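You operate a simulated robot arm through the tools that you are given. There is no shell and no other tool. Be economical: measure what you need, move in short steps, check, and stop when the job is done.

Carry out the task below with a simulated two-armed robot. There is one attempt and no reset: what you move stays moved.

Task
Ladle two lumps of violet ink into duct three, then feed its roller even.
Fine: take the lid off the large violet tin first and cover it again; work feed lever three till the whole roller is inked; the ladle goes back in its pot; unit three is locked off and stays so; move no key or other lever.

It is judged by the outcome, as a careful person would: the job done as asked, and still so three seconds after it is handed in. It fails if anything else is knocked over, pushed out of place, dropped, spilled or broken. A push-on lid holds only when it is set on centred and level and pressed home; a screw cap is set on level and turned clockwise until tight.

Robot
Two 7-joint arms with fingered hands on one trunk, on a base that drives. Base frame: it is fixed to the floor where the robot stands at the start and does not move with it; the origin is under the middle of the robot, x ahead of it, y to its left, z up. Readings come in cm, degrees, newtons and seconds.
The left shoulder is at the start at [3.6, 18.7, 130.8], the right one opposite. With the tool pointing down near the work surface each hand reaches from about 10 to 76 cm from the robot's upright axis, wherever it stands, measured 20 degrees to its own side. Places, roughly: duct three [150, 60, 120]; feed lever one [90, 270, 130]; feed lever three [90, 50, 130]; feed lever two [90, 160, 130]; inside of the tall brass pot [60, -10, 100]; key one of duct three [120, 30, 120]; key three of duct three [130, 30, 120]; key two of duct three [120, 30, 120]; rim of the large violet ink tin [60, 0, 100]; stroke lever three [110, 50, 130]; top of the wood-topped stand [50, 0, 90]; unit three isolator [80, 70, 90]; unit three lock [80, 80, 90]. Payload 3.6 kg a hand.
The tool frame of a hand sits at the grasp point between the pads (the TCP): z along the fingers, y along the line on which they close. The tips reach 2.6 cm beyond it. Largest opening 8.8 cm; the body of the gripper starts 3 cm behind the TCP. The gripper is a hand of 3 fingers: y runs from the thumb to the fingers, the wrist lies at [-1.7, -9.8, -16.4] in the tool frame.
Orientation is that of the tool frame in the base frame, as [roll, pitch, yaw] about the fixed x, y, z axes, in that order (R = Rz(yaw) Ry(pitch) Rx(roll)). With the fingers straight down and the wrist toward the robot, the tool's x, y and z point along [0, 1, 0], [1, 0, 0] and [0, 0, -1] of the base frame.

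Tools
- The arms move only by the tool move_arm. It takes "left_plan", "right_plan" or both (then of equal length, played together; a hand with none holds still); each is a list of rows, each a list of 2 entries, a list of its own where there are three numbers: the shift along the tool's x, y, z in m, then the turn, a rotation vector about the tool's x, y, z in degrees. In form: [[[tx, ty, tz], [ax, ay, az]], ...]. A call has 1 to 8 rows; each row shifts and turns the commanded pose from where the row before left it, along the tool's axes as they then stand. Each row takes 0.2 s and may step no farther than 5 cm and 8.6 degrees from the row before; otherwise, the whole call is refused. A pose out of reach is approached as far as the arm can. The call stops where the force on the tool passes 40 N (or 10 N more than at its start, if that is more) or the arm is blocked; 0.2 s more then pass. In this call time passes only in rows, and 0.2 s behind the last. It gives the time, the measured TCP pose, the force on the tool (base axes), the opening and the grip force at its end, in the units of the frame above (readings bear some noise), with the torque about the TCP (base axes, N m) and any sound that the robot's microphone picked up.
- Cameras (640 x 400 px; columns grow to the right, rows downward): "scene" is now at [22.97, -1.49, 124.37]; the picture's right is [-0.16, -0.99, 0.00], its down [-0.14, 0.02, -0.99] and it looks along [0.98, -0.16, -0.15] (base axes); focal length 214 px, centre (320, 200). "left" rides on the left gripper at [-5.6, -8, -10.2] in its tool frame; the picture's right is [-0.73, -0.32, 0.60], its down [0.62, -0.67, 0.41] and it looks along [0.27, 0.68, 0.69] (tool axes); focal length 247 px, centre (320, 200). "right" rides on the right gripper at [5.6, -8, -10.2] in its tool frame; the picture's right is [-0.73, 0.32, -0.60], its down [-0.62, -0.67, 0.41] and it looks along [-0.27, 0.68, 0.69] (tool axes); focal length 247 px, centre (320, 200).
- grab_frame(camera): a new picture of that camera. No time passes.
- slide_trunk(by): slides the trunk up (or, below 0, down) by that many cm; the arms and the scene camera ride with it, the base frame stays. It gives what a move gives, with no picture.
- roll_base(legs): drives the robot by 1 to 6 legs, each [ahead, left, turn to the left] in cm, cm and degrees, along the robot's own axes; the way and the turn of a leg run together, so that a leg with both is an arc; at most 150 cm and 180 degrees a leg. The arms and the cameras ride along, it lands a little off, and it stops where it bumps. It gives what a move gives.
- curl_fingers(fingers, thumb_bend, thumb_turn, hand): sets how far each is bent, from 0 (flat) to 100 (curled in); at 30 the hand is open as for a grip, at 70 the pads meet at the TCP. One left out holds its place. A second passes; each finger stops where it meets its share of the squeeze, and holds until it gets a number again. It is the only way to open and close the hand. It gives what a move gives, with no picture; readings hold the bend of each and the force on the fingers (four entries, about 0 where the hand has none), thumb and palm. thumb_turn goes from beside the hand (0) to across from the fingers (100), as for a grip.
- aim_head(pan, tilt): turns the head with the scene camera to pan (to the left, within 60 degrees either way) and tilt (down, from -29 to 69), counted from straight ahead of the robot. It gives what a move gives.
- point_at(camera, pixels): there is no depth. For up to 12 entries [column, row, z] of the newest picture of that camera ("zoom" is the newest enlarged one), the place [x, y] in the base frame at which the ray of that pixel passes the height z, good to about 0.2 cm. No time passes.
- enlarge(camera, box): a new picture of the part [left, top, right, bottom] of that camera's present view, enlarged. No time passes.
- job_done(): hands the job in; it is judged then, once.

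Work in short steps. Measure before you move; look again where a grasp or a placing could have gone wrong, and mend it. You have 80 turns and 70 pictures in all, those below and enlarged ones among them. Open the grippers and draw the arms clear of the work before you hand the job in, unless the task says otherwise.

The tools are called after "Emit:" as a command line: name --argument value ..., lists and objects as JSON in quotes. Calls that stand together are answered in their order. move_arm: Moves the arms, as the interface text tells. Its arguments: {"type":"object","properties":{"left_plan":{"type":"array"},"right_plan":{"type":"array"}},"required":[]} The other tools are called the same way: slide_trunk (by) slides the trunk up or down; curl_fingers (fingers, thumb_bend, thumb_turn, hand) moves the fingers one by one; roll_base (legs) drives the base; aim_head (pan, tilt) turns the head that bears the scene camera; grab_frame (camera) takes a picture; point_at (camera, pixels) gives the place at which the rays of pixels pass given heights; enlarge (camera, box) takes an enlarged picture of a part of a camera's view; job_done () hands the job in.

At the start:

```text
t: 0.0
left_tool_pos: [52.75, 21.94, 135.4]
left_tcp_rot: [180.0, 0.0, 90.0]
left_wrist_force: [0.0, -0.4, -0.1]
left_wrist_torque: [-0.01, 0.03, -0.01]
left_finger_gap: 8.76
left_gripper_force: 0.0
left_shape: jaw
left_bend: [30.0, 30.0, 98.0]
left_finger forces: [0.1, 0.0, 0.1, 0.0, 0.0, 0.0]
right_tool_pos: [51.34, -24.96, 139.14]
right_tcp_rot: [180.0, 0.1, 90.0]
right_wrist_force: [0.6, 0.5, -0.1]
right_wrist_torque: [-0.03, -0.01, 0.0]
right_finger_gap: 8.76
right_gripper_force: 0.2
right_shape: jaw
right_bend: [30.0, 30.0, 98.0]
right_finger forces: [0.0, 0.0, 0.1, 0.0, 0.0, 0.0]
trunk travel left (down, up): [-45.0, 30.7]
robot x, y, heading: [0.13, 0.02, 0.2]
head pan, tilt: [-9.3, 8.4]
```

scene: 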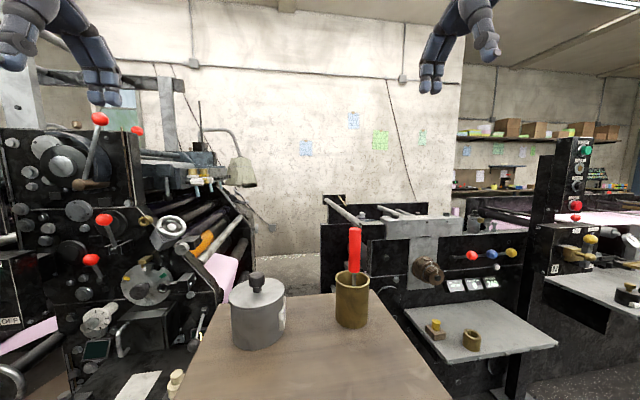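
right: 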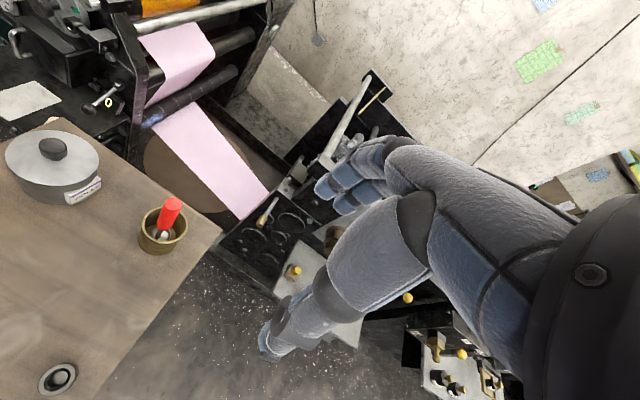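
left: 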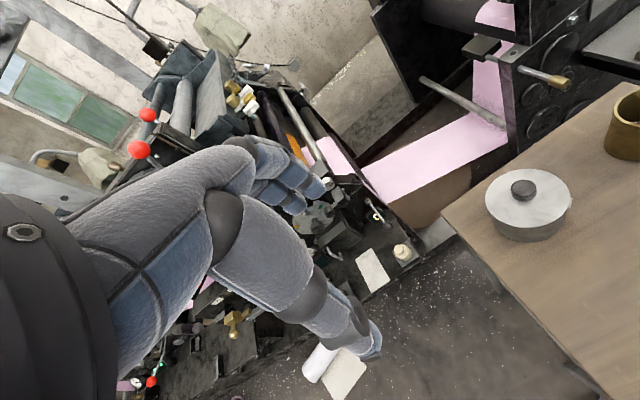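

The scene shows the lidded tin (258,310) and brass pot with red-handled ladle (354,270) on the stand; the press unit three lies ahead-left. I enlarge both for detail.

Emit:
enlarge --camera "scene" --box '[200, 210, 400, 370]'

Emit:
enlarge --camera "scene" --box '[0, 80, 280, 400]'

```text
2.50 times, centred on (300, 290) of scene
```

zoom: 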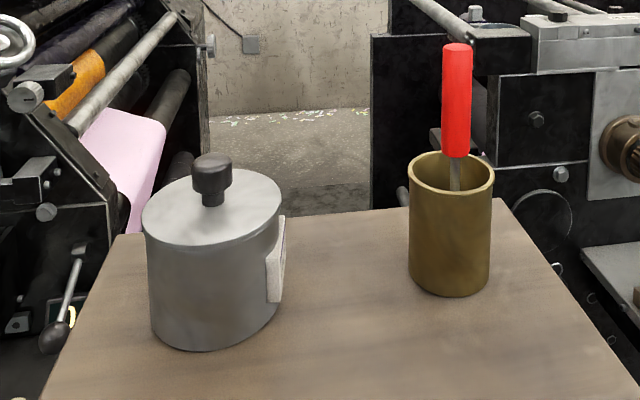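

```text
1.25 times, centred on (140, 240) of scene
```

zoom: 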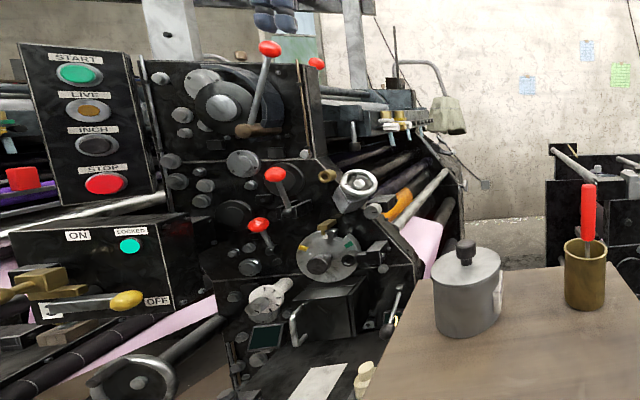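

I look to the left at unit three to identify levers and the duct.

Emit:
aim_head --pan 30 --tilt 0

Emit:
grab_frame --camera "scene"

Emit:
enlarge --camera "scene" --box '[260, 60, 500, 210]'

```text
t: 1.1
left_tool_pos: [52.77, 22.05, 135.31]
left_tcp_rot: [-180.0, 0.0, 90.1]
left_wrist_force: [0.3, 0.6, 0.5]
left_wrist_torque: [0.01, -0.03, 0.0]
left_finger_gap: 8.78
left_gripper_force: 0.0
left_shape: jaw
left_bend: [30.0, 30.0, 98.0]
left_finger forces: [0.0, 0.0, 0.0, 0.1, 0.1, 0.0]
right_tool_pos: [51.33, -24.95, 138.84]
right_tcp_rot: [-179.9, 0.0, 90.0]
right_wrist_force: [0.6, -0.3, 0.0]
right_wrist_torque: [-0.01, -0.02, 0.03]
right_finger_gap: 8.78
right_gripper_force: 0.0
right_shape: jaw
right_bend: [30.0, 30.0, 98.0]
right_finger forces: [0.1, 0.1, 0.0, 0.1, 0.0, 0.0]
trunk travel left (down, up): [-45.0, 30.7]
robot x, y, heading: [0.32, 0.08, -0.3]
head pan, tilt: [30.0, 0.0]
```

```text
64 pictures are left
```

scene: 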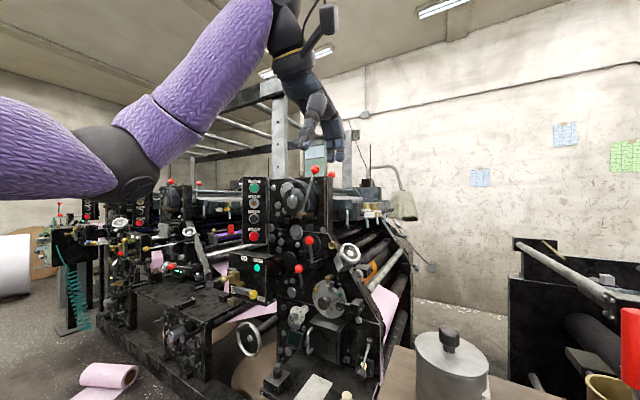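

```text
2.67 times, centred on (380, 135) of scene
```

zoom: 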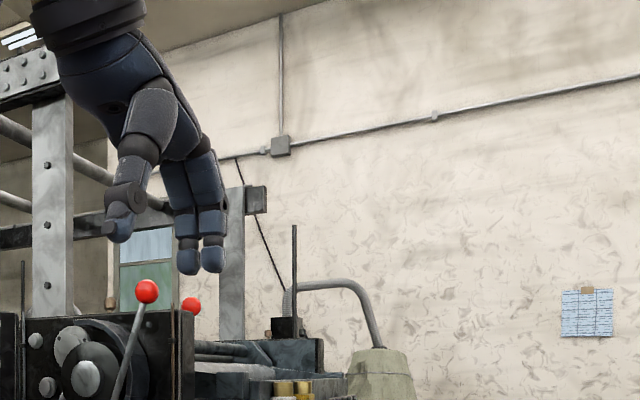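

Enlarge the unit three controls.

Emit:
enlarge --camera "scene" --box '[230, 155, 430, 280]'

Emit:
point_at --camera "scene" --pixels '[[314, 170, 130], [314, 170, 135], [331, 173, 130], [331, 173, 135], [309, 240, 115], [309, 240, 120], [298, 268, 110], [298, 268, 115], [378, 212, 120], [258, 268, 95], [258, 268, 100]]'

```text
3.20 times, centred on (330, 218) of scene
```

zoom: 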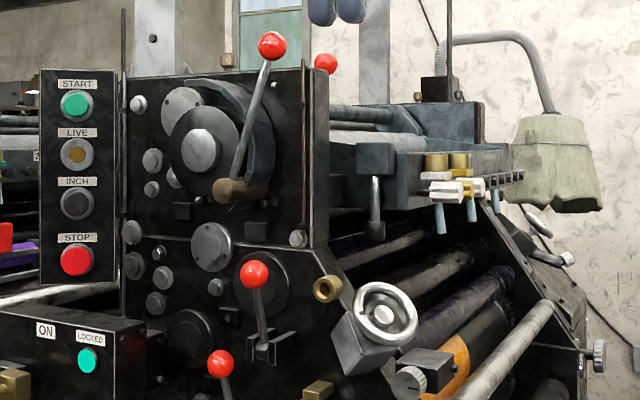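

```text
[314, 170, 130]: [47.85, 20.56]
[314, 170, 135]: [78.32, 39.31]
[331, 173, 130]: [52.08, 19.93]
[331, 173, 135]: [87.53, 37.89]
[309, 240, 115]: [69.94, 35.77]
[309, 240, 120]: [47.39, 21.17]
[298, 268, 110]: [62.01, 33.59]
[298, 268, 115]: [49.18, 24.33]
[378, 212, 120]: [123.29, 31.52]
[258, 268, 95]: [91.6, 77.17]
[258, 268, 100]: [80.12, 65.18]
```

The feed lever knob ray (314,170) fits [90,46,137]; the second ball (331,173) is probably the stroke lever. I raise the trunk for an overview of the duct, the floor and the stand.

Emit:
slide_trunk --by 30

Emit:
aim_head --pan 15 --tilt 30

Emit:
grab_frame --camera "scene"

Emit:
enlarge --camera "scene" --box '[160, 30, 400, 180]'

```text
t: 4.1
left_tool_pos: [52.79, 22.03, 165.46]
left_tcp_rot: [-180.0, 0.1, 90.0]
left_wrist_force: [-0.8, -0.5, 0.2]
left_wrist_torque: [0.02, 0.0, 0.0]
left_finger_gap: 8.78
left_gripper_force: 0.0
left_shape: jaw
left_bend: [30.0, 30.0, 98.0]
left_finger forces: [0.1, 0.1, 0.0, 0.1, 0.0, 0.1]
right_tool_pos: [51.49, -25.0, 168.92]
right_tcp_rot: [-180.0, 0.0, 90.0]
right_wrist_force: [-0.2, 0.2, 0.0]
right_wrist_torque: [0.01, -0.01, 0.02]
right_finger_gap: 8.79
right_gripper_force: 0.0
right_shape: jaw
right_bend: [30.0, 30.0, 98.0]
right_finger forces: [0.0, 0.0, 0.0, 0.1, 0.0, 0.0]
trunk travel left (down, up): [-75.0, 0.7]
robot x, y, heading: [-0.11, -0.03, -0.3]
head pan, tilt: [30.0, 0.0]
```

```text
t: 5.0
left_tool_pos: [52.74, 21.97, 165.48]
left_tcp_rot: [180.0, 0.0, 90.0]
left_wrist_force: [0.4, 0.8, 0.8]
left_wrist_torque: [-0.02, -0.01, -0.01]
left_finger_gap: 8.77
left_gripper_force: 0.1
left_shape: jaw
left_bend: [30.0, 30.0, 98.0]
left_finger forces: [0.0, 0.0, 0.0, 0.0, 0.1, 0.1]
right_tool_pos: [51.31, -25.05, 169.04]
right_tcp_rot: [-180.0, 0.0, 90.0]
right_wrist_force: [0.3, -0.6, 0.1]
right_wrist_torque: [-0.02, 0.02, 0.02]
right_finger_gap: 8.78
right_gripper_force: 0.0
right_shape: jaw
right_bend: [30.0, 30.0, 98.0]
right_finger forces: [0.0, 0.1, 0.0, 0.1, 0.0, 0.1]
trunk travel left (down, up): [-75.0, 0.7]
robot x, y, heading: [-0.4, -0.38, -0.1]
head pan, tilt: [15.0, 30.0]
```

```text
61 pictures are left
```

scene: 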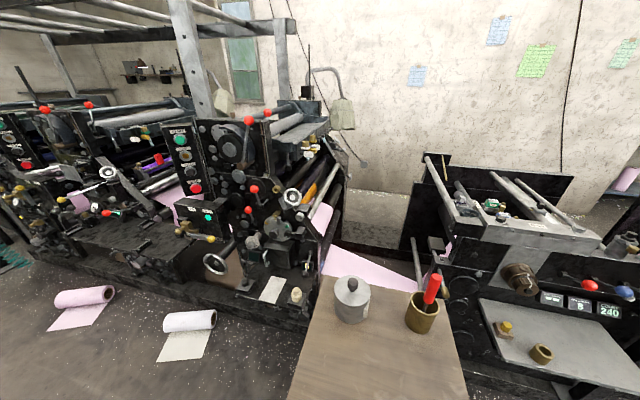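

```text
2.67 times, centred on (280, 105) of scene
```

zoom: 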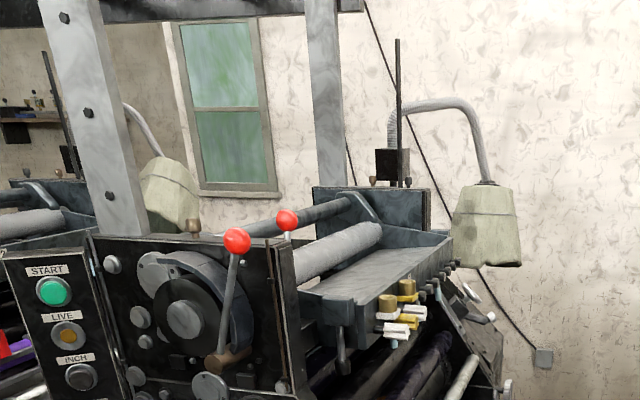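

The duct runs along +x behind the side plate, with its keys on the −y side. I measure the stand edges, floor rolls, tin and pot.

Emit:
point_at --camera "scene" --pixels '[[322, 275, 90], [447, 292, 90], [290, 400, 90], [83, 297, 5], [190, 320, 5], [180, 360, 0], [352, 285, 105], [420, 325, 90], [352, 318, 90], [290, 330, 0], [248, 121, 137], [266, 113, 137]]'

Emit:
point_at --camera "scene" --pixels '[[200, 320, 0], [240, 290, 20], [270, 290, 60], [296, 293, 60], [215, 265, 80], [330, 115, 122], [311, 140, 122], [300, 135, 120], [290, 120, 125], [270, 140, 125], [350, 265, 20], [410, 290, 20]]'

Emit:
enlarge --camera "scene" --box '[160, 160, 360, 340]'

```text
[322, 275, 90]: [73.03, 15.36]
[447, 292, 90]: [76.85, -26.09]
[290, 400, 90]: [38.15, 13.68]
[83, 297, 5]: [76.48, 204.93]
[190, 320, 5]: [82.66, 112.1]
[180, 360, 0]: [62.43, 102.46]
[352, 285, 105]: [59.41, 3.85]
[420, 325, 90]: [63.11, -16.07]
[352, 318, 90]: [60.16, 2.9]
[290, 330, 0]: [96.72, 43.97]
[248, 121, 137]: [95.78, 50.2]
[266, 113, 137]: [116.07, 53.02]
```

```text
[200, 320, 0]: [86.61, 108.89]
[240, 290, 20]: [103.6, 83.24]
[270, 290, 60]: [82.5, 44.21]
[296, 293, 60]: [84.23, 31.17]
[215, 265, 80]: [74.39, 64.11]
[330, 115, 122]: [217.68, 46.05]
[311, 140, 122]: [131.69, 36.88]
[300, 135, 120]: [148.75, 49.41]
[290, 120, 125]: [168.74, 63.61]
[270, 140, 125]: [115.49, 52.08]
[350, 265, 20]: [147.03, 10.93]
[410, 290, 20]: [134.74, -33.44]
```

```text
2.22 times, centred on (260, 250) of scene
```

zoom: 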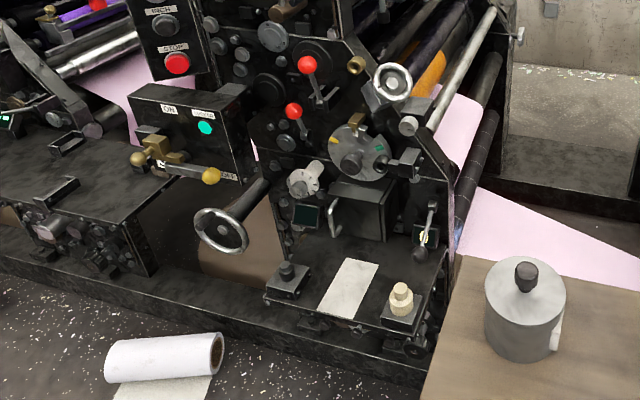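

Feed lever knob triangulates to about [95,50,138], stroke lever to [112,51,138]. I look straight down to see the base footprint and the near edge of the stand.

Emit:
aim_head --pan 20 --tilt 69

Emit:
grab_frame --camera "scene"

```text
t: 6.1
left_tool_pos: [52.68, 22.06, 165.51]
left_tcp_rot: [-179.9, 0.0, 90.0]
left_wrist_force: [-0.5, 0.0, -0.3]
left_wrist_torque: [0.0, 0.02, 0.0]
left_finger_gap: 8.79
left_gripper_force: 0.1
left_shape: jaw
left_bend: [30.0, 30.0, 98.0]
left_finger forces: [0.0, 0.0, 0.1, 0.0, 0.1, 0.0]
right_tool_pos: [51.42, -24.98, 169.03]
right_tcp_rot: [-179.9, 0.0, 90.0]
right_wrist_force: [0.0, 0.2, 0.4]
right_wrist_torque: [0.01, 0.0, 0.0]
right_finger_gap: 8.79
right_gripper_force: 0.0
right_shape: jaw
right_bend: [30.0, 30.0, 98.0]
right_finger forces: [0.0, 0.0, 0.1, 0.0, 0.1, 0.1]
trunk travel left (down, up): [-75.0, 0.7]
robot x, y, heading: [0.21, 0.13, -0.2]
head pan, tilt: [20.0, 68.8]
```

```text
58 pictures are left
```

scene: 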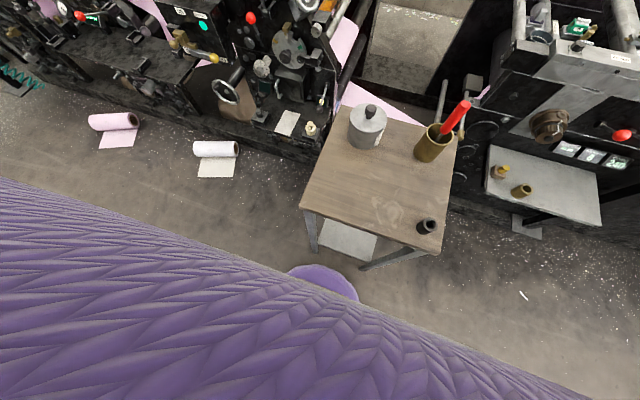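

I measure the base's edge (322,266) and the stand corners.

Emit:
point_at --camera "scene" --pixels '[[322, 264, 0], [322, 264, 20], [290, 272, 10], [355, 295, 10], [302, 207, 90], [340, 107, 90], [455, 135, 90], [438, 252, 90], [428, 222, 95], [313, 250, 0], [237, 148, 5], [310, 160, 0]]'

```text
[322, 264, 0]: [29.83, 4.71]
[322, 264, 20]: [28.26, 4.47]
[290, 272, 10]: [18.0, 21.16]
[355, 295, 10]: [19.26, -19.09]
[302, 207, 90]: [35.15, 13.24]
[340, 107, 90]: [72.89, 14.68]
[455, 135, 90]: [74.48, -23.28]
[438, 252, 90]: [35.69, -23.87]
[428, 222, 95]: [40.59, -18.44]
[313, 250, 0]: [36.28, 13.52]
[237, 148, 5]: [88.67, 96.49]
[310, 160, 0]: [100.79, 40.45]
```

The base radius is about 28 cm and the stand spans x 35–74, y −24..14. I draw both hands back 15 cm, then drive to about [48,48] left of the stand and turn right to face the tin.

Emit:
move_arm --left_plan '[[[0, -0.05, 0], [0, 0, 0]], [[0, -0.05, 0], [0, 0, 0]], [[0, -0.05, 0], [0, 0, 0]]]' --right_plan '[[[0, -0.05, 0], [0, 0, 0]], [[0, -0.05, 0], [0, 0, 0]], [[0, -0.05, 0], [0, 0, 0]]]'

Emit:
roll_base --legs '[[0, 48, 0], [46, 0, 0], [0, 0, -60]]'

Emit:
aim_head --pan -10 --tilt 55

Emit:
grab_frame --camera "scene"

```text
t: 6.9
left_tool_pos: [37.27, 22.32, 165.38]
left_tcp_rot: [180.0, 0.0, 90.1]
left_wrist_force: [-0.5, 0.2, -0.3]
left_wrist_torque: [0.03, -0.04, 0.01]
left_finger_gap: 8.78
left_gripper_force: 0.1
left_shape: jaw
left_bend: [30.0, 30.0, 98.0]
left_finger forces: [0.0, 0.1, 0.0, 0.0, 0.0, 0.1]
right_tool_pos: [35.98, -24.55, 168.85]
right_tcp_rot: [179.9, 0.0, 90.0]
right_wrist_force: [0.6, 0.0, -1.3]
right_wrist_torque: [0.02, -0.01, -0.02]
right_finger_gap: 8.79
right_gripper_force: 0.1
right_shape: jaw
right_bend: [30.0, 30.0, 98.0]
right_finger forces: [0.0, 0.1, 0.0, 0.0, 0.0, 0.0]
trunk travel left (down, up): [-75.0, 0.7]
robot x, y, heading: [0.27, -0.2, 0.1]
head pan, tilt: [20.0, 68.8]
```

```text
t: 14.8
left_tool_pos: [83.5, 23.6, 165.42]
left_tcp_rot: [180.0, 0.0, 27.5]
left_wrist_force: [-0.1, -0.1, 0.2]
left_wrist_torque: [0.0, -0.01, -0.02]
left_finger_gap: 8.77
left_gripper_force: 0.0
left_shape: jaw
left_bend: [30.0, 30.0, 98.0]
left_finger forces: [0.0, 0.0, 0.0, 0.1, 0.0, 0.0]
right_tool_pos: [41.38, 3.17, 168.82]
right_tcp_rot: [-180.0, 0.0, 27.3]
right_wrist_force: [-0.3, 0.0, 0.2]
right_wrist_torque: [-0.02, 0.0, 0.0]
right_finger_gap: 8.78
right_gripper_force: 0.0
right_shape: jaw
right_bend: [30.0, 30.0, 98.0]
right_finger forces: [0.0, 0.0, 0.1, 0.0, 0.0, 0.1]
trunk travel left (down, up): [-75.0, 0.7]
robot x, y, heading: [46.26, 46.14, -62.8]
head pan, tilt: [20.0, 68.8]
```

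```text
t: 15.7
left_tool_pos: [83.35, 23.78, 165.36]
left_tcp_rot: [-180.0, 0.0, 27.4]
left_wrist_force: [-0.4, 0.1, 0.3]
left_wrist_torque: [0.01, 0.05, 0.0]
left_finger_gap: 8.8
left_gripper_force: 0.0
left_shape: jaw
left_bend: [30.0, 30.0, 98.0]
left_finger forces: [0.1, 0.0, 0.0, 0.0, 0.0, 0.1]
right_tool_pos: [41.43, 3.07, 168.9]
right_tcp_rot: [-180.0, 0.0, 27.4]
right_wrist_force: [0.1, 0.0, 0.6]
right_wrist_torque: [-0.03, -0.01, 0.05]
right_finger_gap: 8.8
right_gripper_force: 0.0
right_shape: jaw
right_bend: [30.0, 30.0, 98.0]
right_finger forces: [0.0, 0.0, 0.0, 0.1, 0.0, 0.0]
trunk travel left (down, up): [-75.0, 0.7]
robot x, y, heading: [46.51, 46.83, -62.5]
head pan, tilt: [-10.0, 55.0]
```

```text
57 pictures are left
```

scene: 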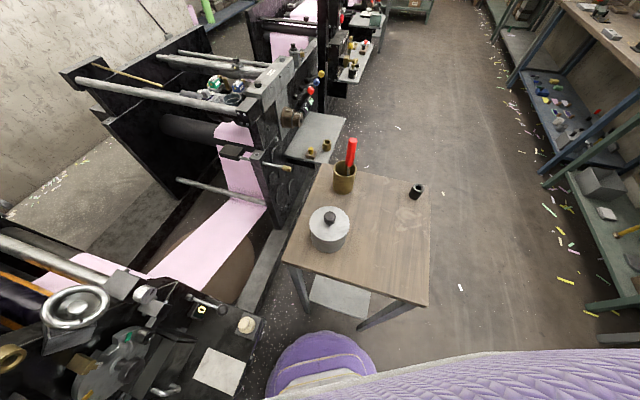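

Arrived at [46.5,46.8], heading −62.5; tin, pot and ladle are in clear view. I enlarge the tin and pot to measure.

Emit:
enlarge --camera "scene" --box '[290, 130, 390, 260]'

Emit:
point_at --camera "scene" --pixels '[[330, 252, 90], [330, 216, 105], [330, 216, 110], [309, 221, 102], [349, 221, 102], [344, 194, 90], [344, 170, 105], [352, 142, 115], [352, 142, 120], [288, 262, 90], [427, 304, 90], [417, 198, 90]]'

```text
3.08 times, centred on (340, 195) of scene
```

zoom: 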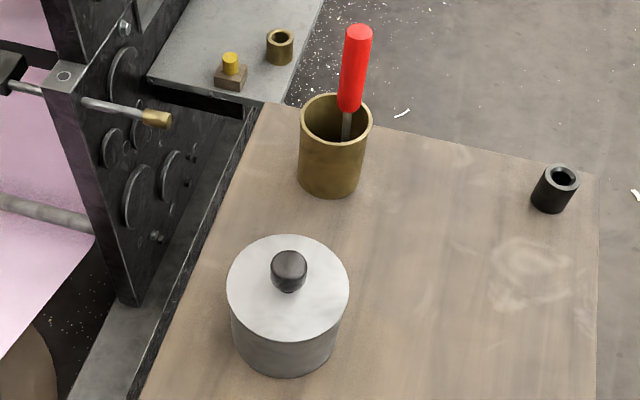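

```text
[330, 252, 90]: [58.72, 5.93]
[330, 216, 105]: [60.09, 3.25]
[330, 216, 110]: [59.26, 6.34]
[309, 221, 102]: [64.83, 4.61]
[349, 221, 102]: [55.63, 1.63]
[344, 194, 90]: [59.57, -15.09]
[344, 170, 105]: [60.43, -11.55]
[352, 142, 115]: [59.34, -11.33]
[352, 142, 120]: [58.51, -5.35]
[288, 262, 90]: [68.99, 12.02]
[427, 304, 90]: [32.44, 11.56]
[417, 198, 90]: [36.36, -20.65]
```

Knob top triangulates to about [59.7,3.7,105.2], lid top ≈102.5, stand top ≈94. I bring the right hand above the knob.

Emit:
move_arm --right_plan '[[[0.041, 0.02, 0], [0, 0, 0]], [[0.041, 0.02, 0], [0, 0, 0]], [[0.041, 0.02, 0.01], [0, 0, 0]], [[0.041, 0.019, 0.015], [0, 0, 0]], [[0, 0, 0.05], [0, 0, 0]], [[0, 0, 0.05], [0, 0, 0]], [[0, 0, 0.05], [0, 0, 0]], [[0, 0, 0.05], [0, 0, 0]]]'

Emit:
move_arm --right_plan '[[[0, 0, 0.05], [0, 0, 0]], [[0, 0, 0.05], [0, 0, 0]], [[0, 0, 0.05], [0, 0, 0]], [[0, 0, 0.05], [0, 0, 0]], [[0, 0, 0.03], [0, 0, 0]], [[0, 0, 0.02], [0, 0, 0]]]'

Emit:
grab_frame --camera "right"

Emit:
grab_frame --camera "scene"

```text
t: 17.5
left_tool_pos: [83.44, 23.61, 165.32]
left_tcp_rot: [180.0, 0.0, 27.4]
left_wrist_force: [-0.6, 0.1, -0.2]
left_wrist_torque: [-0.02, 0.03, 0.01]
left_finger_gap: 8.79
left_gripper_force: 0.0
left_shape: jaw
left_bend: [30.0, 30.0, 98.0]
left_finger forces: [0.1, 0.0, 0.1, 0.1, 0.0, 0.0]
right_tool_pos: [59.77, 3.83, 146.35]
right_tcp_rot: [-180.0, -0.1, 27.5]
right_wrist_force: [-0.4, -1.7, -0.2]
right_wrist_torque: [0.01, 0.0, -0.01]
right_finger_gap: 8.78
right_gripper_force: 0.2
right_shape: jaw
right_bend: [30.0, 30.0, 98.0]
right_finger forces: [0.0, 0.0, 0.0, 0.1, 0.0, 0.0]
trunk travel left (down, up): [-75.0, 0.7]
robot x, y, heading: [46.62, 46.53, -62.6]
head pan, tilt: [-10.0, 55.0]
```

```text
t: 18.9
left_tool_pos: [83.53, 23.68, 165.39]
left_tcp_rot: [-180.0, 0.0, 27.4]
left_wrist_force: [0.2, -1.1, -1.4]
left_wrist_torque: [-0.03, -0.03, -0.01]
left_finger_gap: 8.79
left_gripper_force: 0.0
left_shape: jaw
left_bend: [30.0, 30.0, 98.0]
left_finger forces: [0.1, 0.0, 0.0, 0.0, 0.1, 0.0]
right_tool_pos: [59.57, 3.8, 121.23]
right_tcp_rot: [180.0, 0.0, 27.5]
right_wrist_force: [-0.2, 0.1, -0.1]
right_wrist_torque: [0.02, 0.01, 0.01]
right_finger_gap: 8.75
right_gripper_force: 0.0
right_shape: jaw
right_bend: [30.0, 30.0, 98.0]
right_finger forces: [0.0, 0.0, 0.0, 0.0, 0.1, 0.0]
trunk travel left (down, up): [-75.0, 0.7]
robot x, y, heading: [46.63, 46.72, -62.6]
head pan, tilt: [-10.0, 55.0]
```

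```text
55 pictures are left
```

right: 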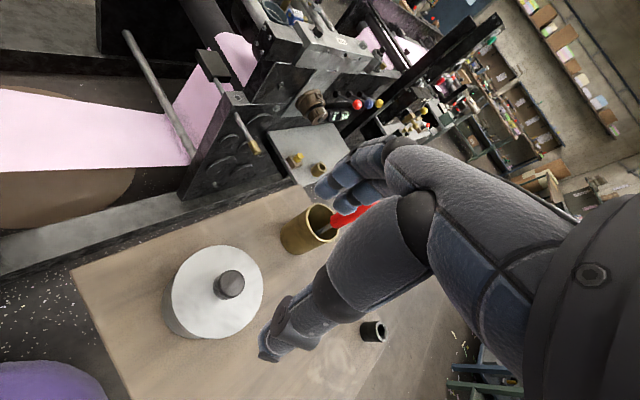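

```text
54 pictures are left
```

scene: 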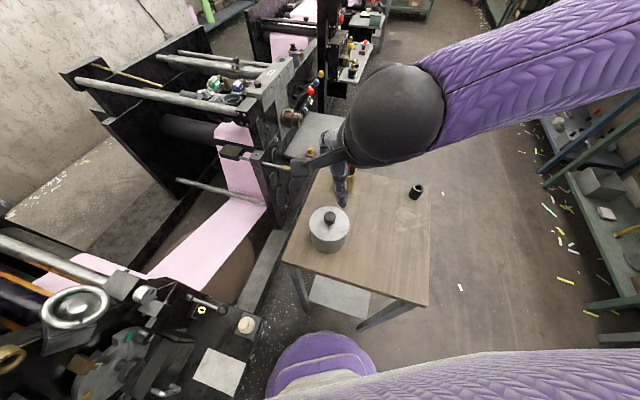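

The knob top shows at (230,283), within a pixel or two of where a point straight under the TCP projects. I descend to z≈105.4, watching the force.

Emit:
move_arm --right_plan '[[[0, 0, 0.05], [0, 0, 0]], [[0, 0, 0.05], [0, 0, 0]], [[0, 0, 0.03], [0, 0, 0]], [[0, 0, 0.02], [0, 0, 0]], [[0, 0, 0.008], [0, 0, 0]]]'

Emit:
enlarge --camera "scene" --box '[280, 150, 400, 260]'

Emit:
grab_frame --camera "right"

```text
t: 20.1
left_tool_pos: [83.53, 23.59, 165.27]
left_tcp_rot: [-180.0, 0.0, 27.4]
left_wrist_force: [-0.9, -0.5, 0.2]
left_wrist_torque: [-0.02, 0.01, 0.02]
left_finger_gap: 8.78
left_gripper_force: 0.0
left_shape: jaw
left_bend: [30.0, 30.0, 98.0]
left_finger forces: [0.0, 0.0, 0.1, 0.0, 0.0, 0.0]
right_tool_pos: [59.74, 3.63, 105.58]
right_tcp_rot: [-180.0, 0.0, 27.5]
right_wrist_force: [-0.7, 0.3, 0.3]
right_wrist_torque: [-0.06, 0.04, 0.01]
right_finger_gap: 8.78
right_gripper_force: 0.1
right_shape: jaw
right_bend: [30.0, 30.0, 98.0]
right_finger forces: [0.1, 0.0, 0.0, 0.1, 0.0, 0.0]
trunk travel left (down, up): [-75.0, 0.7]
robot x, y, heading: [46.06, 46.5, -62.5]
head pan, tilt: [-10.0, 55.0]
```

```text
3.64 times, centred on (340, 205) of scene
```

zoom: 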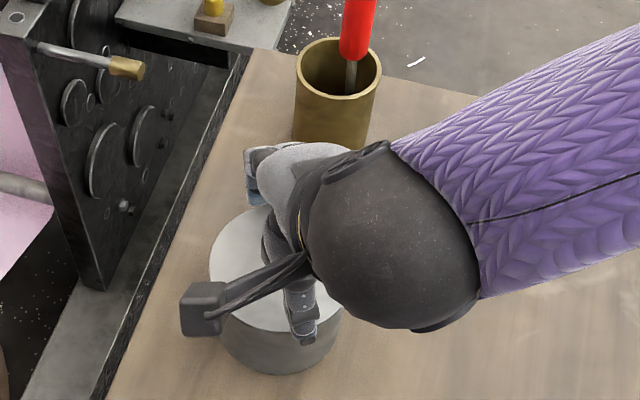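

```text
52 pictures are left
```

right: 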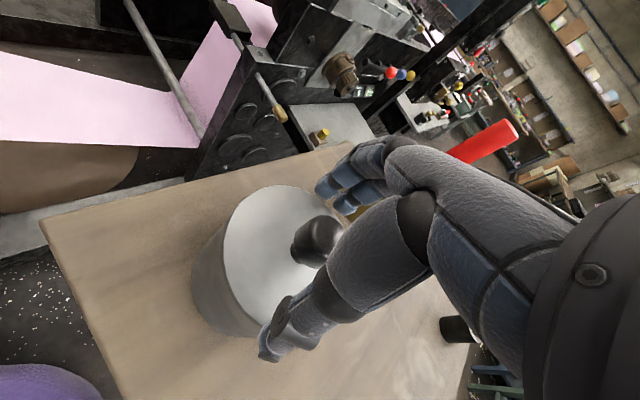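

Knob sits between thumb and fingers at (315,240). I close the hand.

Emit:
curl_fingers --hand "right" --fingers 70 --thumb_bend 70

Emit:
grab_frame --camera "right"

```text
t: 21.1
left_tool_pos: [83.49, 23.73, 165.42]
left_tcp_rot: [-180.0, -0.1, 27.3]
left_wrist_force: [0.0, 0.5, -0.6]
left_wrist_torque: [-0.02, -0.01, 0.0]
left_finger_gap: 8.77
left_gripper_force: 0.0
left_shape: jaw
left_bend: [30.0, 30.0, 98.0]
left_finger forces: [0.0, 0.0, 0.0, 0.0, 0.0, 0.0]
right_tool_pos: [59.72, 3.55, 105.77]
right_tcp_rot: [179.8, 0.0, 27.4]
right_wrist_force: [2.1, -3.9, 21.5]
right_wrist_torque: [-0.66, -0.44, 0.07]
right_finger_gap: 4.85
right_gripper_force: 23.8
right_shape: fingers
right_bend: [48.0, 56.0, 97.0]
right_finger forces: [20.5, 6.5, 0.0, 0.0, 19.8, 0.0]
trunk travel left (down, up): [-75.0, 0.7]
robot x, y, heading: [46.32, 46.55, -62.5]
head pan, tilt: [-10.0, 55.0]
```

```text
51 pictures are left
```

right: 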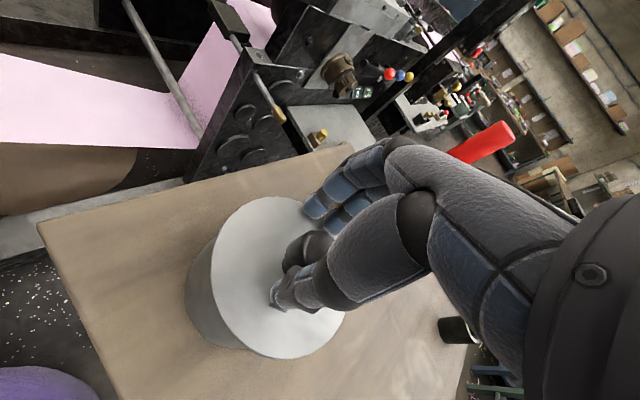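

Gap 4.85 and 21 N upward: the fingertips are landing on the lid plate before reaching the knob. I open a little, rise 1.3 cm and close again.

Emit:
curl_fingers --hand "right" --fingers 38 --thumb_bend 38

Emit:
move_arm --right_plan '[[[0, 0, -0.013], [0, 0, 0]]]'

Emit:
curl_fingers --hand "right" --fingers 70 --thumb_bend 70

Emit:
enlarge --camera "right" --box '[180, 130, 400, 370]'

```text
t: 22.1
left_tool_pos: [83.59, 23.64, 165.4]
left_tcp_rot: [180.0, 0.0, 27.3]
left_wrist_force: [-0.4, 0.5, 0.2]
left_wrist_torque: [0.0, 0.04, 0.02]
left_finger_gap: 8.79
left_gripper_force: 0.1
left_shape: jaw
left_bend: [30.0, 30.0, 98.0]
left_finger forces: [0.1, 0.0, 0.0, 0.0, 0.0, 0.0]
right_tool_pos: [59.63, 3.67, 105.56]
right_tcp_rot: [-179.9, 0.1, 27.5]
right_wrist_force: [0.4, -1.5, 2.2]
right_wrist_torque: [0.08, -0.01, -0.04]
right_finger_gap: 6.98
right_gripper_force: 1.5
right_shape: fingers
right_bend: [38.0, 40.0, 97.0]
right_finger forces: [0.0, 0.0, 0.1, 0.0, 2.5, 0.0]
trunk travel left (down, up): [-75.0, 0.7]
robot x, y, heading: [46.7, 46.86, -62.4]
head pan, tilt: [-10.0, 55.0]
```

```text
t: 22.5
left_tool_pos: [83.34, 23.66, 165.37]
left_tcp_rot: [180.0, 0.0, 27.4]
left_wrist_force: [-0.5, -0.2, -0.1]
left_wrist_torque: [0.03, 0.01, -0.02]
left_finger_gap: 8.77
left_gripper_force: 0.1
left_shape: jaw
left_bend: [30.0, 30.0, 98.0]
left_finger forces: [0.0, 0.2, 0.1, 0.0, 0.0, 0.0]
right_tool_pos: [59.62, 3.7, 106.79]
right_tcp_rot: [-179.9, 0.0, 27.3]
right_wrist_force: [1.1, 0.4, 0.4]
right_wrist_torque: [0.01, 0.01, 0.0]
right_finger_gap: 7.12
right_gripper_force: 0.1
right_shape: fingers
right_bend: [38.0, 38.0, 97.0]
right_finger forces: [0.1, 0.0, 0.0, 0.0, 0.1, 0.0]
trunk travel left (down, up): [-75.0, 0.7]
robot x, y, heading: [46.57, 46.47, -62.7]
head pan, tilt: [-10.0, 55.0]
```

```text
t: 23.5
left_tool_pos: [83.6, 23.57, 165.36]
left_tcp_rot: [180.0, 0.0, 27.3]
left_wrist_force: [0.5, -0.6, -1.1]
left_wrist_torque: [-0.01, 0.04, 0.02]
left_finger_gap: 8.78
left_gripper_force: 0.0
left_shape: jaw
left_bend: [30.0, 30.0, 98.0]
left_finger forces: [0.1, 0.0, 0.0, 0.0, 0.0, 0.1]
right_tool_pos: [59.7, 3.66, 106.88]
right_tcp_rot: [-179.9, 0.0, 27.4]
right_wrist_force: [0.0, -0.7, -0.7]
right_wrist_torque: [0.01, -0.02, 0.01]
right_finger_gap: 2.21
right_gripper_force: 9.1
right_shape: fingers
right_bend: [64.0, 60.0, 98.0]
right_finger forces: [9.2, 0.0, 0.0, 0.0, 8.8, 0.0]
trunk travel left (down, up): [-75.0, 0.7]
robot x, y, heading: [46.48, 46.33, -62.6]
head pan, tilt: [-10.0, 55.0]
```

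```text
1.67 times, centred on (290, 250) of right
```

zoom: 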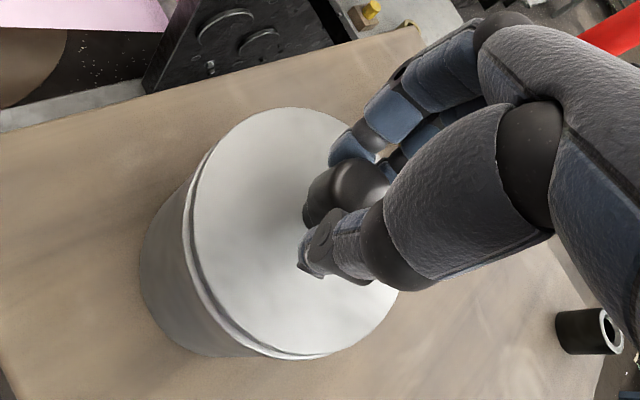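

The knob is gripped at 2.2 cm gap with 9 N. I squeeze further, then lift gently.

Emit:
curl_fingers --hand "right" --fingers 90 --thumb_bend 85

Emit:
move_arm --right_plan '[[[0, 0, -0.01], [0, 0, 0]], [[0, 0, -0.02], [0, 0, 0]], [[0, 0, -0.03], [0, 0, 0]]]'

Emit:
grab_frame --camera "right"

```text
t: 24.5
left_tool_pos: [83.5, 23.72, 165.4]
left_tcp_rot: [-179.9, 0.0, 27.4]
left_wrist_force: [0.1, -0.4, 0.4]
left_wrist_torque: [-0.01, -0.01, -0.01]
left_finger_gap: 8.78
left_gripper_force: 0.0
left_shape: jaw
left_bend: [30.0, 30.0, 98.0]
left_finger forces: [0.0, 0.0, 0.0, 0.1, 0.1, 0.0]
right_tool_pos: [59.57, 3.65, 106.82]
right_tcp_rot: [-180.0, 0.0, 27.3]
right_wrist_force: [0.4, -0.4, 2.6]
right_wrist_torque: [0.14, 0.11, -0.02]
right_finger_gap: 2.05
right_gripper_force: 18.5
right_shape: fingers
right_bend: [73.0, 59.0, 98.0]
right_finger forces: [17.3, 1.3, 0.0, 0.0, 17.8, 0.1]
trunk travel left (down, up): [-75.0, 0.7]
robot x, y, heading: [46.67, 46.91, -62.6]
head pan, tilt: [-10.0, 55.0]
```

```text
t: 25.3
left_tool_pos: [83.51, 23.68, 165.33]
left_tcp_rot: [-180.0, 0.0, 27.5]
left_wrist_force: [0.6, -0.8, -0.7]
left_wrist_torque: [-0.03, -0.01, -0.03]
left_finger_gap: 8.79
left_gripper_force: 0.0
left_shape: jaw
left_bend: [30.0, 30.0, 98.0]
left_finger forces: [0.1, 0.0, 0.0, 0.0, 0.0, 0.0]
right_tool_pos: [59.61, 3.64, 112.93]
right_tcp_rot: [-179.9, -0.1, 27.5]
right_wrist_force: [-0.1, 0.2, -1.0]
right_wrist_torque: [0.01, 0.0, -0.01]
right_finger_gap: 2.04
right_gripper_force: 18.8
right_shape: fingers
right_bend: [73.0, 58.0, 98.0]
right_finger forces: [17.2, 1.5, 0.1, 0.1, 18.2, 0.0]
trunk travel left (down, up): [-75.0, 0.7]
robot x, y, heading: [46.47, 46.71, -62.5]
head pan, tilt: [-10.0, 55.0]
```

```text
49 pictures are left
```

right: 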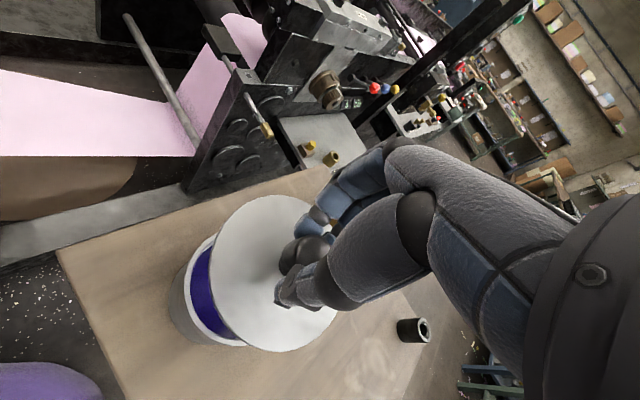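

The lid is off and violet ink shows at (205,290). I carry the lid to [45,0] on the stand and lower it.

Emit:
move_arm --right_plan '[[[-0.036, -0.009, -0.01], [0, 0, 0]], [[-0.036, -0.009, 0], [0, 0, 0]], [[-0.037, -0.009, 0], [0, 0, 0]], [[-0.037, -0.008, 0], [0, 0, 0]], [[0, 0, 0.04], [0, 0, 0]], [[0, 0, 0.04], [0, 0, 0]], [[0, 0, 0.03], [0, 0, 0]]]'

Emit:
grab_frame --camera "right"

Emit:
grab_frame --camera "scene"

```text
t: 26.9
left_tool_pos: [83.26, 23.6, 165.38]
left_tcp_rot: [-180.0, 0.0, 27.5]
left_wrist_force: [0.5, 0.1, 0.3]
left_wrist_torque: [-0.01, -0.01, -0.01]
left_finger_gap: 8.79
left_gripper_force: 0.1
left_shape: jaw
left_bend: [30.0, 30.0, 98.0]
left_finger forces: [0.1, 0.0, 0.0, 0.0, 0.0, 0.1]
right_tool_pos: [51.39, 1.68, 113.87]
right_tcp_rot: [179.9, 0.2, 27.4]
right_wrist_force: [-0.8, -0.2, -1.4]
right_wrist_torque: [0.03, -0.01, 0.01]
right_finger_gap: 2.04
right_gripper_force: 18.3
right_shape: fingers
right_bend: [73.0, 58.0, 98.0]
right_finger forces: [17.2, 1.4, 0.0, 0.0, 18.4, 0.0]
right hand out of reach, approached as far as the arm can: row 3, 4, 5, 6, 7
trunk travel left (down, up): [-75.0, 0.7]
robot x, y, heading: [46.95, 46.87, -62.6]
head pan, tilt: [-10.0, 55.0]
```

```text
48 pictures are left
```

right: 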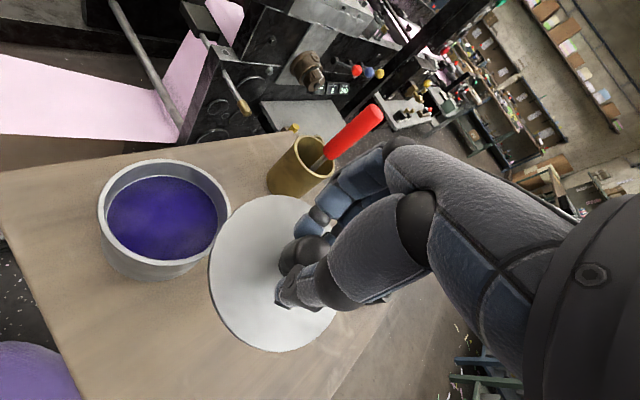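

```text
47 pictures are left
```

scene: 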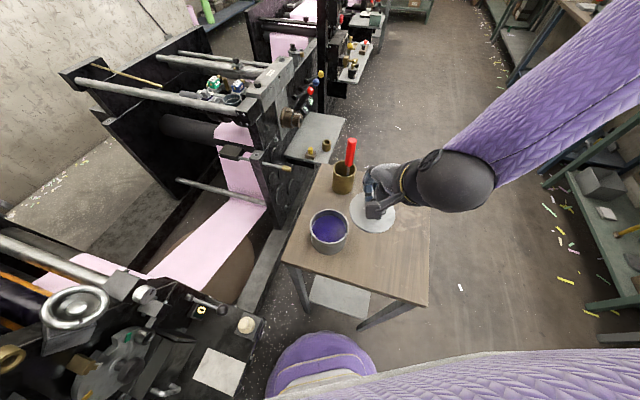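

Row 3 onward went out of reach at [51.4,1.7,113.9]; the lid still overlaps the tin's edge. I raise the hand 8 cm to learn where the commanded pose stands.

Emit:
move_arm --right_plan '[[[0, 0, -0.04], [0, 0, 0]], [[0, 0, -0.04], [0, 0, 0]]]'

```text
t: 27.5
left_tool_pos: [83.34, 23.59, 165.48]
left_tcp_rot: [180.0, 0.0, 27.4]
left_wrist_force: [0.3, -0.1, 0.4]
left_wrist_torque: [0.06, 0.01, -0.01]
left_finger_gap: 8.75
left_gripper_force: 0.0
left_shape: jaw
left_bend: [30.0, 30.0, 98.0]
left_finger forces: [0.1, 0.0, 0.1, 0.0, 0.0, 0.0]
right_tool_pos: [51.29, 1.78, 122.07]
right_tcp_rot: [-180.0, 0.0, 27.5]
right_wrist_force: [0.1, 0.6, -0.8]
right_wrist_torque: [-0.02, -0.02, 0.01]
right_finger_gap: 2.03
right_gripper_force: 18.3
right_shape: fingers
right_bend: [73.0, 58.0, 98.0]
right_finger forces: [17.3, 1.5, 0.1, 0.0, 18.5, 0.0]
trunk travel left (down, up): [-75.0, 0.7]
robot x, y, heading: [46.66, 46.75, -62.7]
head pan, tilt: [-10.0, 55.0]
```

The command resets to the measured pose, so this is safe. I move the lid back toward the hand's good side (tool +x 8 cm), then turn the base 17° right so the hand comes over [45,0] with the arm in the posture that reached low before.

Emit:
move_arm --right_plan '[[[0.04, 0.009, 0], [0, 0, 0]], [[0.04, 0.009, 0], [0, 0, 0]]]'

Emit:
roll_base --legs '[[0, 0, -17]]'

Emit:
move_arm --right_plan '[[[0, 0, 0.05], [0, 0, 0]], [[0, 0, 0.04], [0, 0, 0]]]'

Emit:
grab_frame --camera "right"

```text
t: 28.1
left_tool_pos: [83.62, 23.69, 165.37]
left_tcp_rot: [180.0, 0.2, 27.3]
left_wrist_force: [0.9, -1.0, -0.1]
left_wrist_torque: [0.03, 0.01, 0.02]
left_finger_gap: 8.8
left_gripper_force: 0.1
left_shape: jaw
left_bend: [30.0, 30.0, 98.0]
left_finger forces: [0.0, 0.1, 0.0, 0.0, 0.1, 0.1]
right_tool_pos: [59.26, 3.81, 121.75]
right_tcp_rot: [180.0, 0.0, 27.4]
right_wrist_force: [1.1, 0.7, -0.6]
right_wrist_torque: [-0.02, -0.01, -0.01]
right_finger_gap: 2.03
right_gripper_force: 19.5
right_shape: fingers
right_bend: [73.0, 58.0, 98.0]
right_finger forces: [17.3, 1.5, 0.1, 0.0, 18.3, 0.0]
trunk travel left (down, up): [-75.0, 0.7]
robot x, y, heading: [46.23, 46.66, -62.4]
head pan, tilt: [-10.0, 55.0]
```

```text
t: 29.5
left_tool_pos: [74.93, 13.7, 165.31]
left_tcp_rot: [-180.0, 0.0, 10.2]
left_wrist_force: [-1.0, 0.7, -0.2]
left_wrist_torque: [-0.03, -0.01, 0.01]
left_finger_gap: 8.77
left_gripper_force: 0.0
left_shape: jaw
left_bend: [30.0, 30.0, 98.0]
left_finger forces: [0.0, 0.0, 0.0, 0.1, 0.0, 0.0]
right_tool_pos: [45.7, 2.13, 121.89]
right_tcp_rot: [180.0, 0.0, 10.1]
right_wrist_force: [0.6, -0.2, 0.1]
right_wrist_torque: [-0.01, -0.01, 0.0]
right_finger_gap: 2.06
right_gripper_force: 18.6
right_shape: fingers
right_bend: [74.0, 58.0, 98.0]
right_finger forces: [17.4, 1.5, 0.0, 0.0, 18.5, 0.0]
trunk travel left (down, up): [-75.0, 0.7]
robot x, y, heading: [46.27, 46.45, -80.0]
head pan, tilt: [-10.0, 55.0]
```

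```text
t: 30.1
left_tool_pos: [74.95, 13.6, 165.32]
left_tcp_rot: [179.9, -0.1, 10.1]
left_wrist_force: [0.5, 0.3, 0.9]
left_wrist_torque: [-0.02, -0.01, 0.04]
left_finger_gap: 8.77
left_gripper_force: 0.0
left_shape: jaw
left_bend: [30.0, 30.0, 98.0]
left_finger forces: [0.0, 0.0, 0.0, 0.0, 0.1, 0.1]
right_tool_pos: [45.58, 2.04, 112.76]
right_tcp_rot: [180.0, 0.0, 10.0]
right_wrist_force: [0.5, -0.2, -0.6]
right_wrist_torque: [0.03, 0.0, -0.02]
right_finger_gap: 2.05
right_gripper_force: 18.9
right_shape: fingers
right_bend: [74.0, 58.0, 98.0]
right_finger forces: [17.2, 1.6, 0.0, 0.0, 18.4, 0.0]
trunk travel left (down, up): [-75.0, 0.7]
robot x, y, heading: [46.7, 46.92, -79.9]
head pan, tilt: [-10.0, 55.0]
```

```text
46 pictures are left
```

right: 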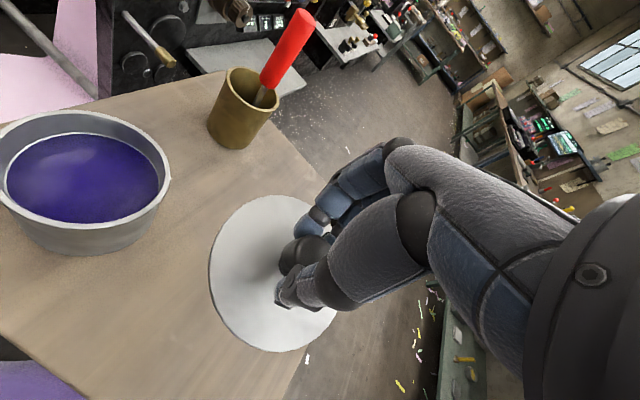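

Lid is clear of the tin. I lower to 102, then in small steps to contact.

Emit:
move_arm --right_plan '[[[0, 0, 0.05], [0, 0, 0]], [[0, 0, 0.04], [0, 0, 0]], [[0, 0, 0.02], [0, 0, 0]]]'

Emit:
move_arm --right_plan '[[[0, 0, 0.005], [0, 0, 0]], [[0, 0, 0.005], [0, 0, 0]]]'

Emit:
grab_frame --camera "right"

```text
t: 30.9
left_tool_pos: [74.77, 13.68, 165.31]
left_tcp_rot: [180.0, 0.0, 10.2]
left_wrist_force: [0.6, -0.3, -0.3]
left_wrist_torque: [-0.01, -0.02, 0.0]
left_finger_gap: 8.77
left_gripper_force: 0.0
left_shape: jaw
left_bend: [30.0, 30.0, 98.0]
left_finger forces: [0.0, 0.0, 0.0, 0.0, 0.1, 0.0]
right_tool_pos: [45.71, 1.94, 101.71]
right_tcp_rot: [-179.9, 0.0, 10.1]
right_wrist_force: [0.3, 0.1, 0.3]
right_wrist_torque: [0.02, 0.01, -0.02]
right_finger_gap: 2.02
right_gripper_force: 18.3
right_shape: fingers
right_bend: [74.0, 58.0, 98.0]
right_finger forces: [17.2, 1.7, 0.0, 0.0, 18.4, 0.1]
trunk travel left (down, up): [-75.0, 0.7]
robot x, y, heading: [46.48, 46.74, -80.1]
head pan, tilt: [-10.0, 55.0]
```

```text
t: 31.5
left_tool_pos: [75.0, 13.7, 165.38]
left_tcp_rot: [-180.0, 0.0, 9.9]
left_wrist_force: [-0.6, 0.0, 0.4]
left_wrist_torque: [0.0, -0.04, -0.03]
left_finger_gap: 8.77
left_gripper_force: 0.1
left_shape: jaw
left_bend: [30.0, 30.0, 98.0]
left_finger forces: [0.0, 0.0, 0.1, 0.0, 0.0, 0.0]
right_tool_pos: [45.64, 2.01, 100.83]
right_tcp_rot: [180.0, 0.0, 10.1]
right_wrist_force: [-0.2, 0.5, 0.0]
right_wrist_torque: [0.02, 0.04, -0.03]
right_finger_gap: 2.04
right_gripper_force: 18.7
right_shape: fingers
right_bend: [74.0, 58.0, 98.0]
right_finger forces: [17.1, 1.8, 0.1, 0.0, 18.5, 0.0]
trunk travel left (down, up): [-75.0, 0.7]
robot x, y, heading: [46.58, 47.13, -80.0]
head pan, tilt: [-10.0, 55.0]
```

```text
45 pictures are left
```

right: 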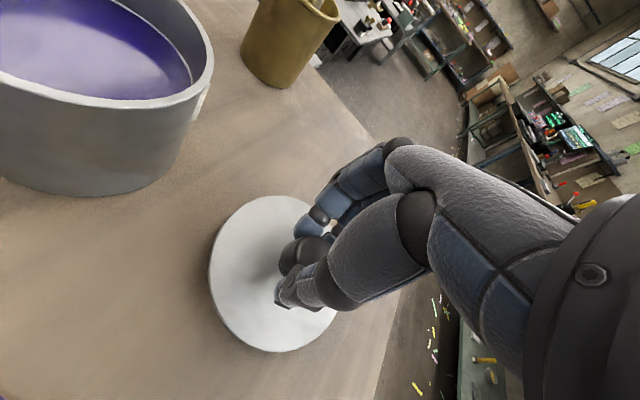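

No contact yet; I keep lowering in 4 mm steps (the force limit guards).

Emit:
move_arm --right_plan '[[[0, 0, 0.004], [0, 0, 0]], [[0, 0, 0.004], [0, 0, 0]]]'

Emit:
move_arm --right_plan '[[[0, 0, 0.004], [0, 0, 0]]]'

Emit:
move_arm --right_plan '[[[0, 0, 0.004], [0, 0, 0]]]'

```text
t: 32.1
left_tool_pos: [74.81, 13.66, 165.35]
left_tcp_rot: [180.0, 0.0, 10.1]
left_wrist_force: [-1.0, -0.4, 0.7]
left_wrist_torque: [-0.01, 0.0, 0.01]
left_finger_gap: 8.79
left_gripper_force: 0.0
left_shape: jaw
left_bend: [30.0, 30.0, 98.0]
left_finger forces: [0.0, 0.0, 0.0, 0.0, 0.1, 0.0]
right_tool_pos: [45.41, 2.02, 100.07]
right_tcp_rot: [179.9, 0.2, 10.0]
right_wrist_force: [-0.1, -0.6, -0.7]
right_wrist_torque: [-0.01, 0.0, 0.01]
right_finger_gap: 2.02
right_gripper_force: 18.1
right_shape: fingers
right_bend: [74.0, 58.0, 98.0]
right_finger forces: [17.2, 1.9, 0.0, 0.1, 18.5, 0.0]
trunk travel left (down, up): [-75.0, 0.7]
robot x, y, heading: [46.65, 47.0, -79.8]
head pan, tilt: [-10.0, 55.0]
```

```text
t: 32.5
left_tool_pos: [74.92, 13.73, 165.47]
left_tcp_rot: [180.0, 0.0, 10.2]
left_wrist_force: [-0.1, 0.3, 0.6]
left_wrist_torque: [0.02, 0.08, 0.03]
left_finger_gap: 8.79
left_gripper_force: 0.0
left_shape: jaw
left_bend: [30.0, 30.0, 98.0]
left_finger forces: [0.0, 0.0, 0.0, 0.1, 0.0, 0.0]
right_tool_pos: [45.78, 2.01, 99.72]
right_tcp_rot: [179.7, 0.0, 9.9]
right_wrist_force: [-0.2, -1.4, 8.7]
right_wrist_torque: [0.29, 0.1, 0.01]
right_finger_gap: 2.03
right_gripper_force: 19.3
right_shape: fingers
right_bend: [74.0, 58.0, 98.0]
right_finger forces: [16.8, 3.0, 0.0, 0.1, 18.9, 0.1]
trunk travel left (down, up): [-75.0, 0.7]
robot x, y, heading: [46.46, 46.5, -79.8]
head pan, tilt: [-10.0, 55.0]
```

```text
t: 32.9
left_tool_pos: [74.89, 13.81, 165.43]
left_tcp_rot: [179.9, 0.1, 10.2]
left_wrist_force: [0.4, 0.5, -0.1]
left_wrist_torque: [-0.01, -0.01, 0.02]
left_finger_gap: 8.77
left_gripper_force: 0.0
left_shape: jaw
left_bend: [30.0, 30.0, 98.0]
left_finger forces: [0.0, 0.1, 0.0, 0.0, 0.0, 0.0]
right_tool_pos: [45.75, 1.99, 99.3]
right_tcp_rot: [179.7, -0.1, 10.1]
right_wrist_force: [2.1, -4.0, 13.8]
right_wrist_torque: [0.18, 0.01, -0.01]
right_finger_gap: 2.04
right_gripper_force: 20.7
right_shape: fingers
right_bend: [74.0, 58.0, 98.0]
right_finger forces: [18.8, 4.6, 0.0, 0.1, 18.4, 0.0]
trunk travel left (down, up): [-75.0, 0.7]
robot x, y, heading: [46.48, 47.23, -80.0]
head pan, tilt: [-10.0, 55.0]
```

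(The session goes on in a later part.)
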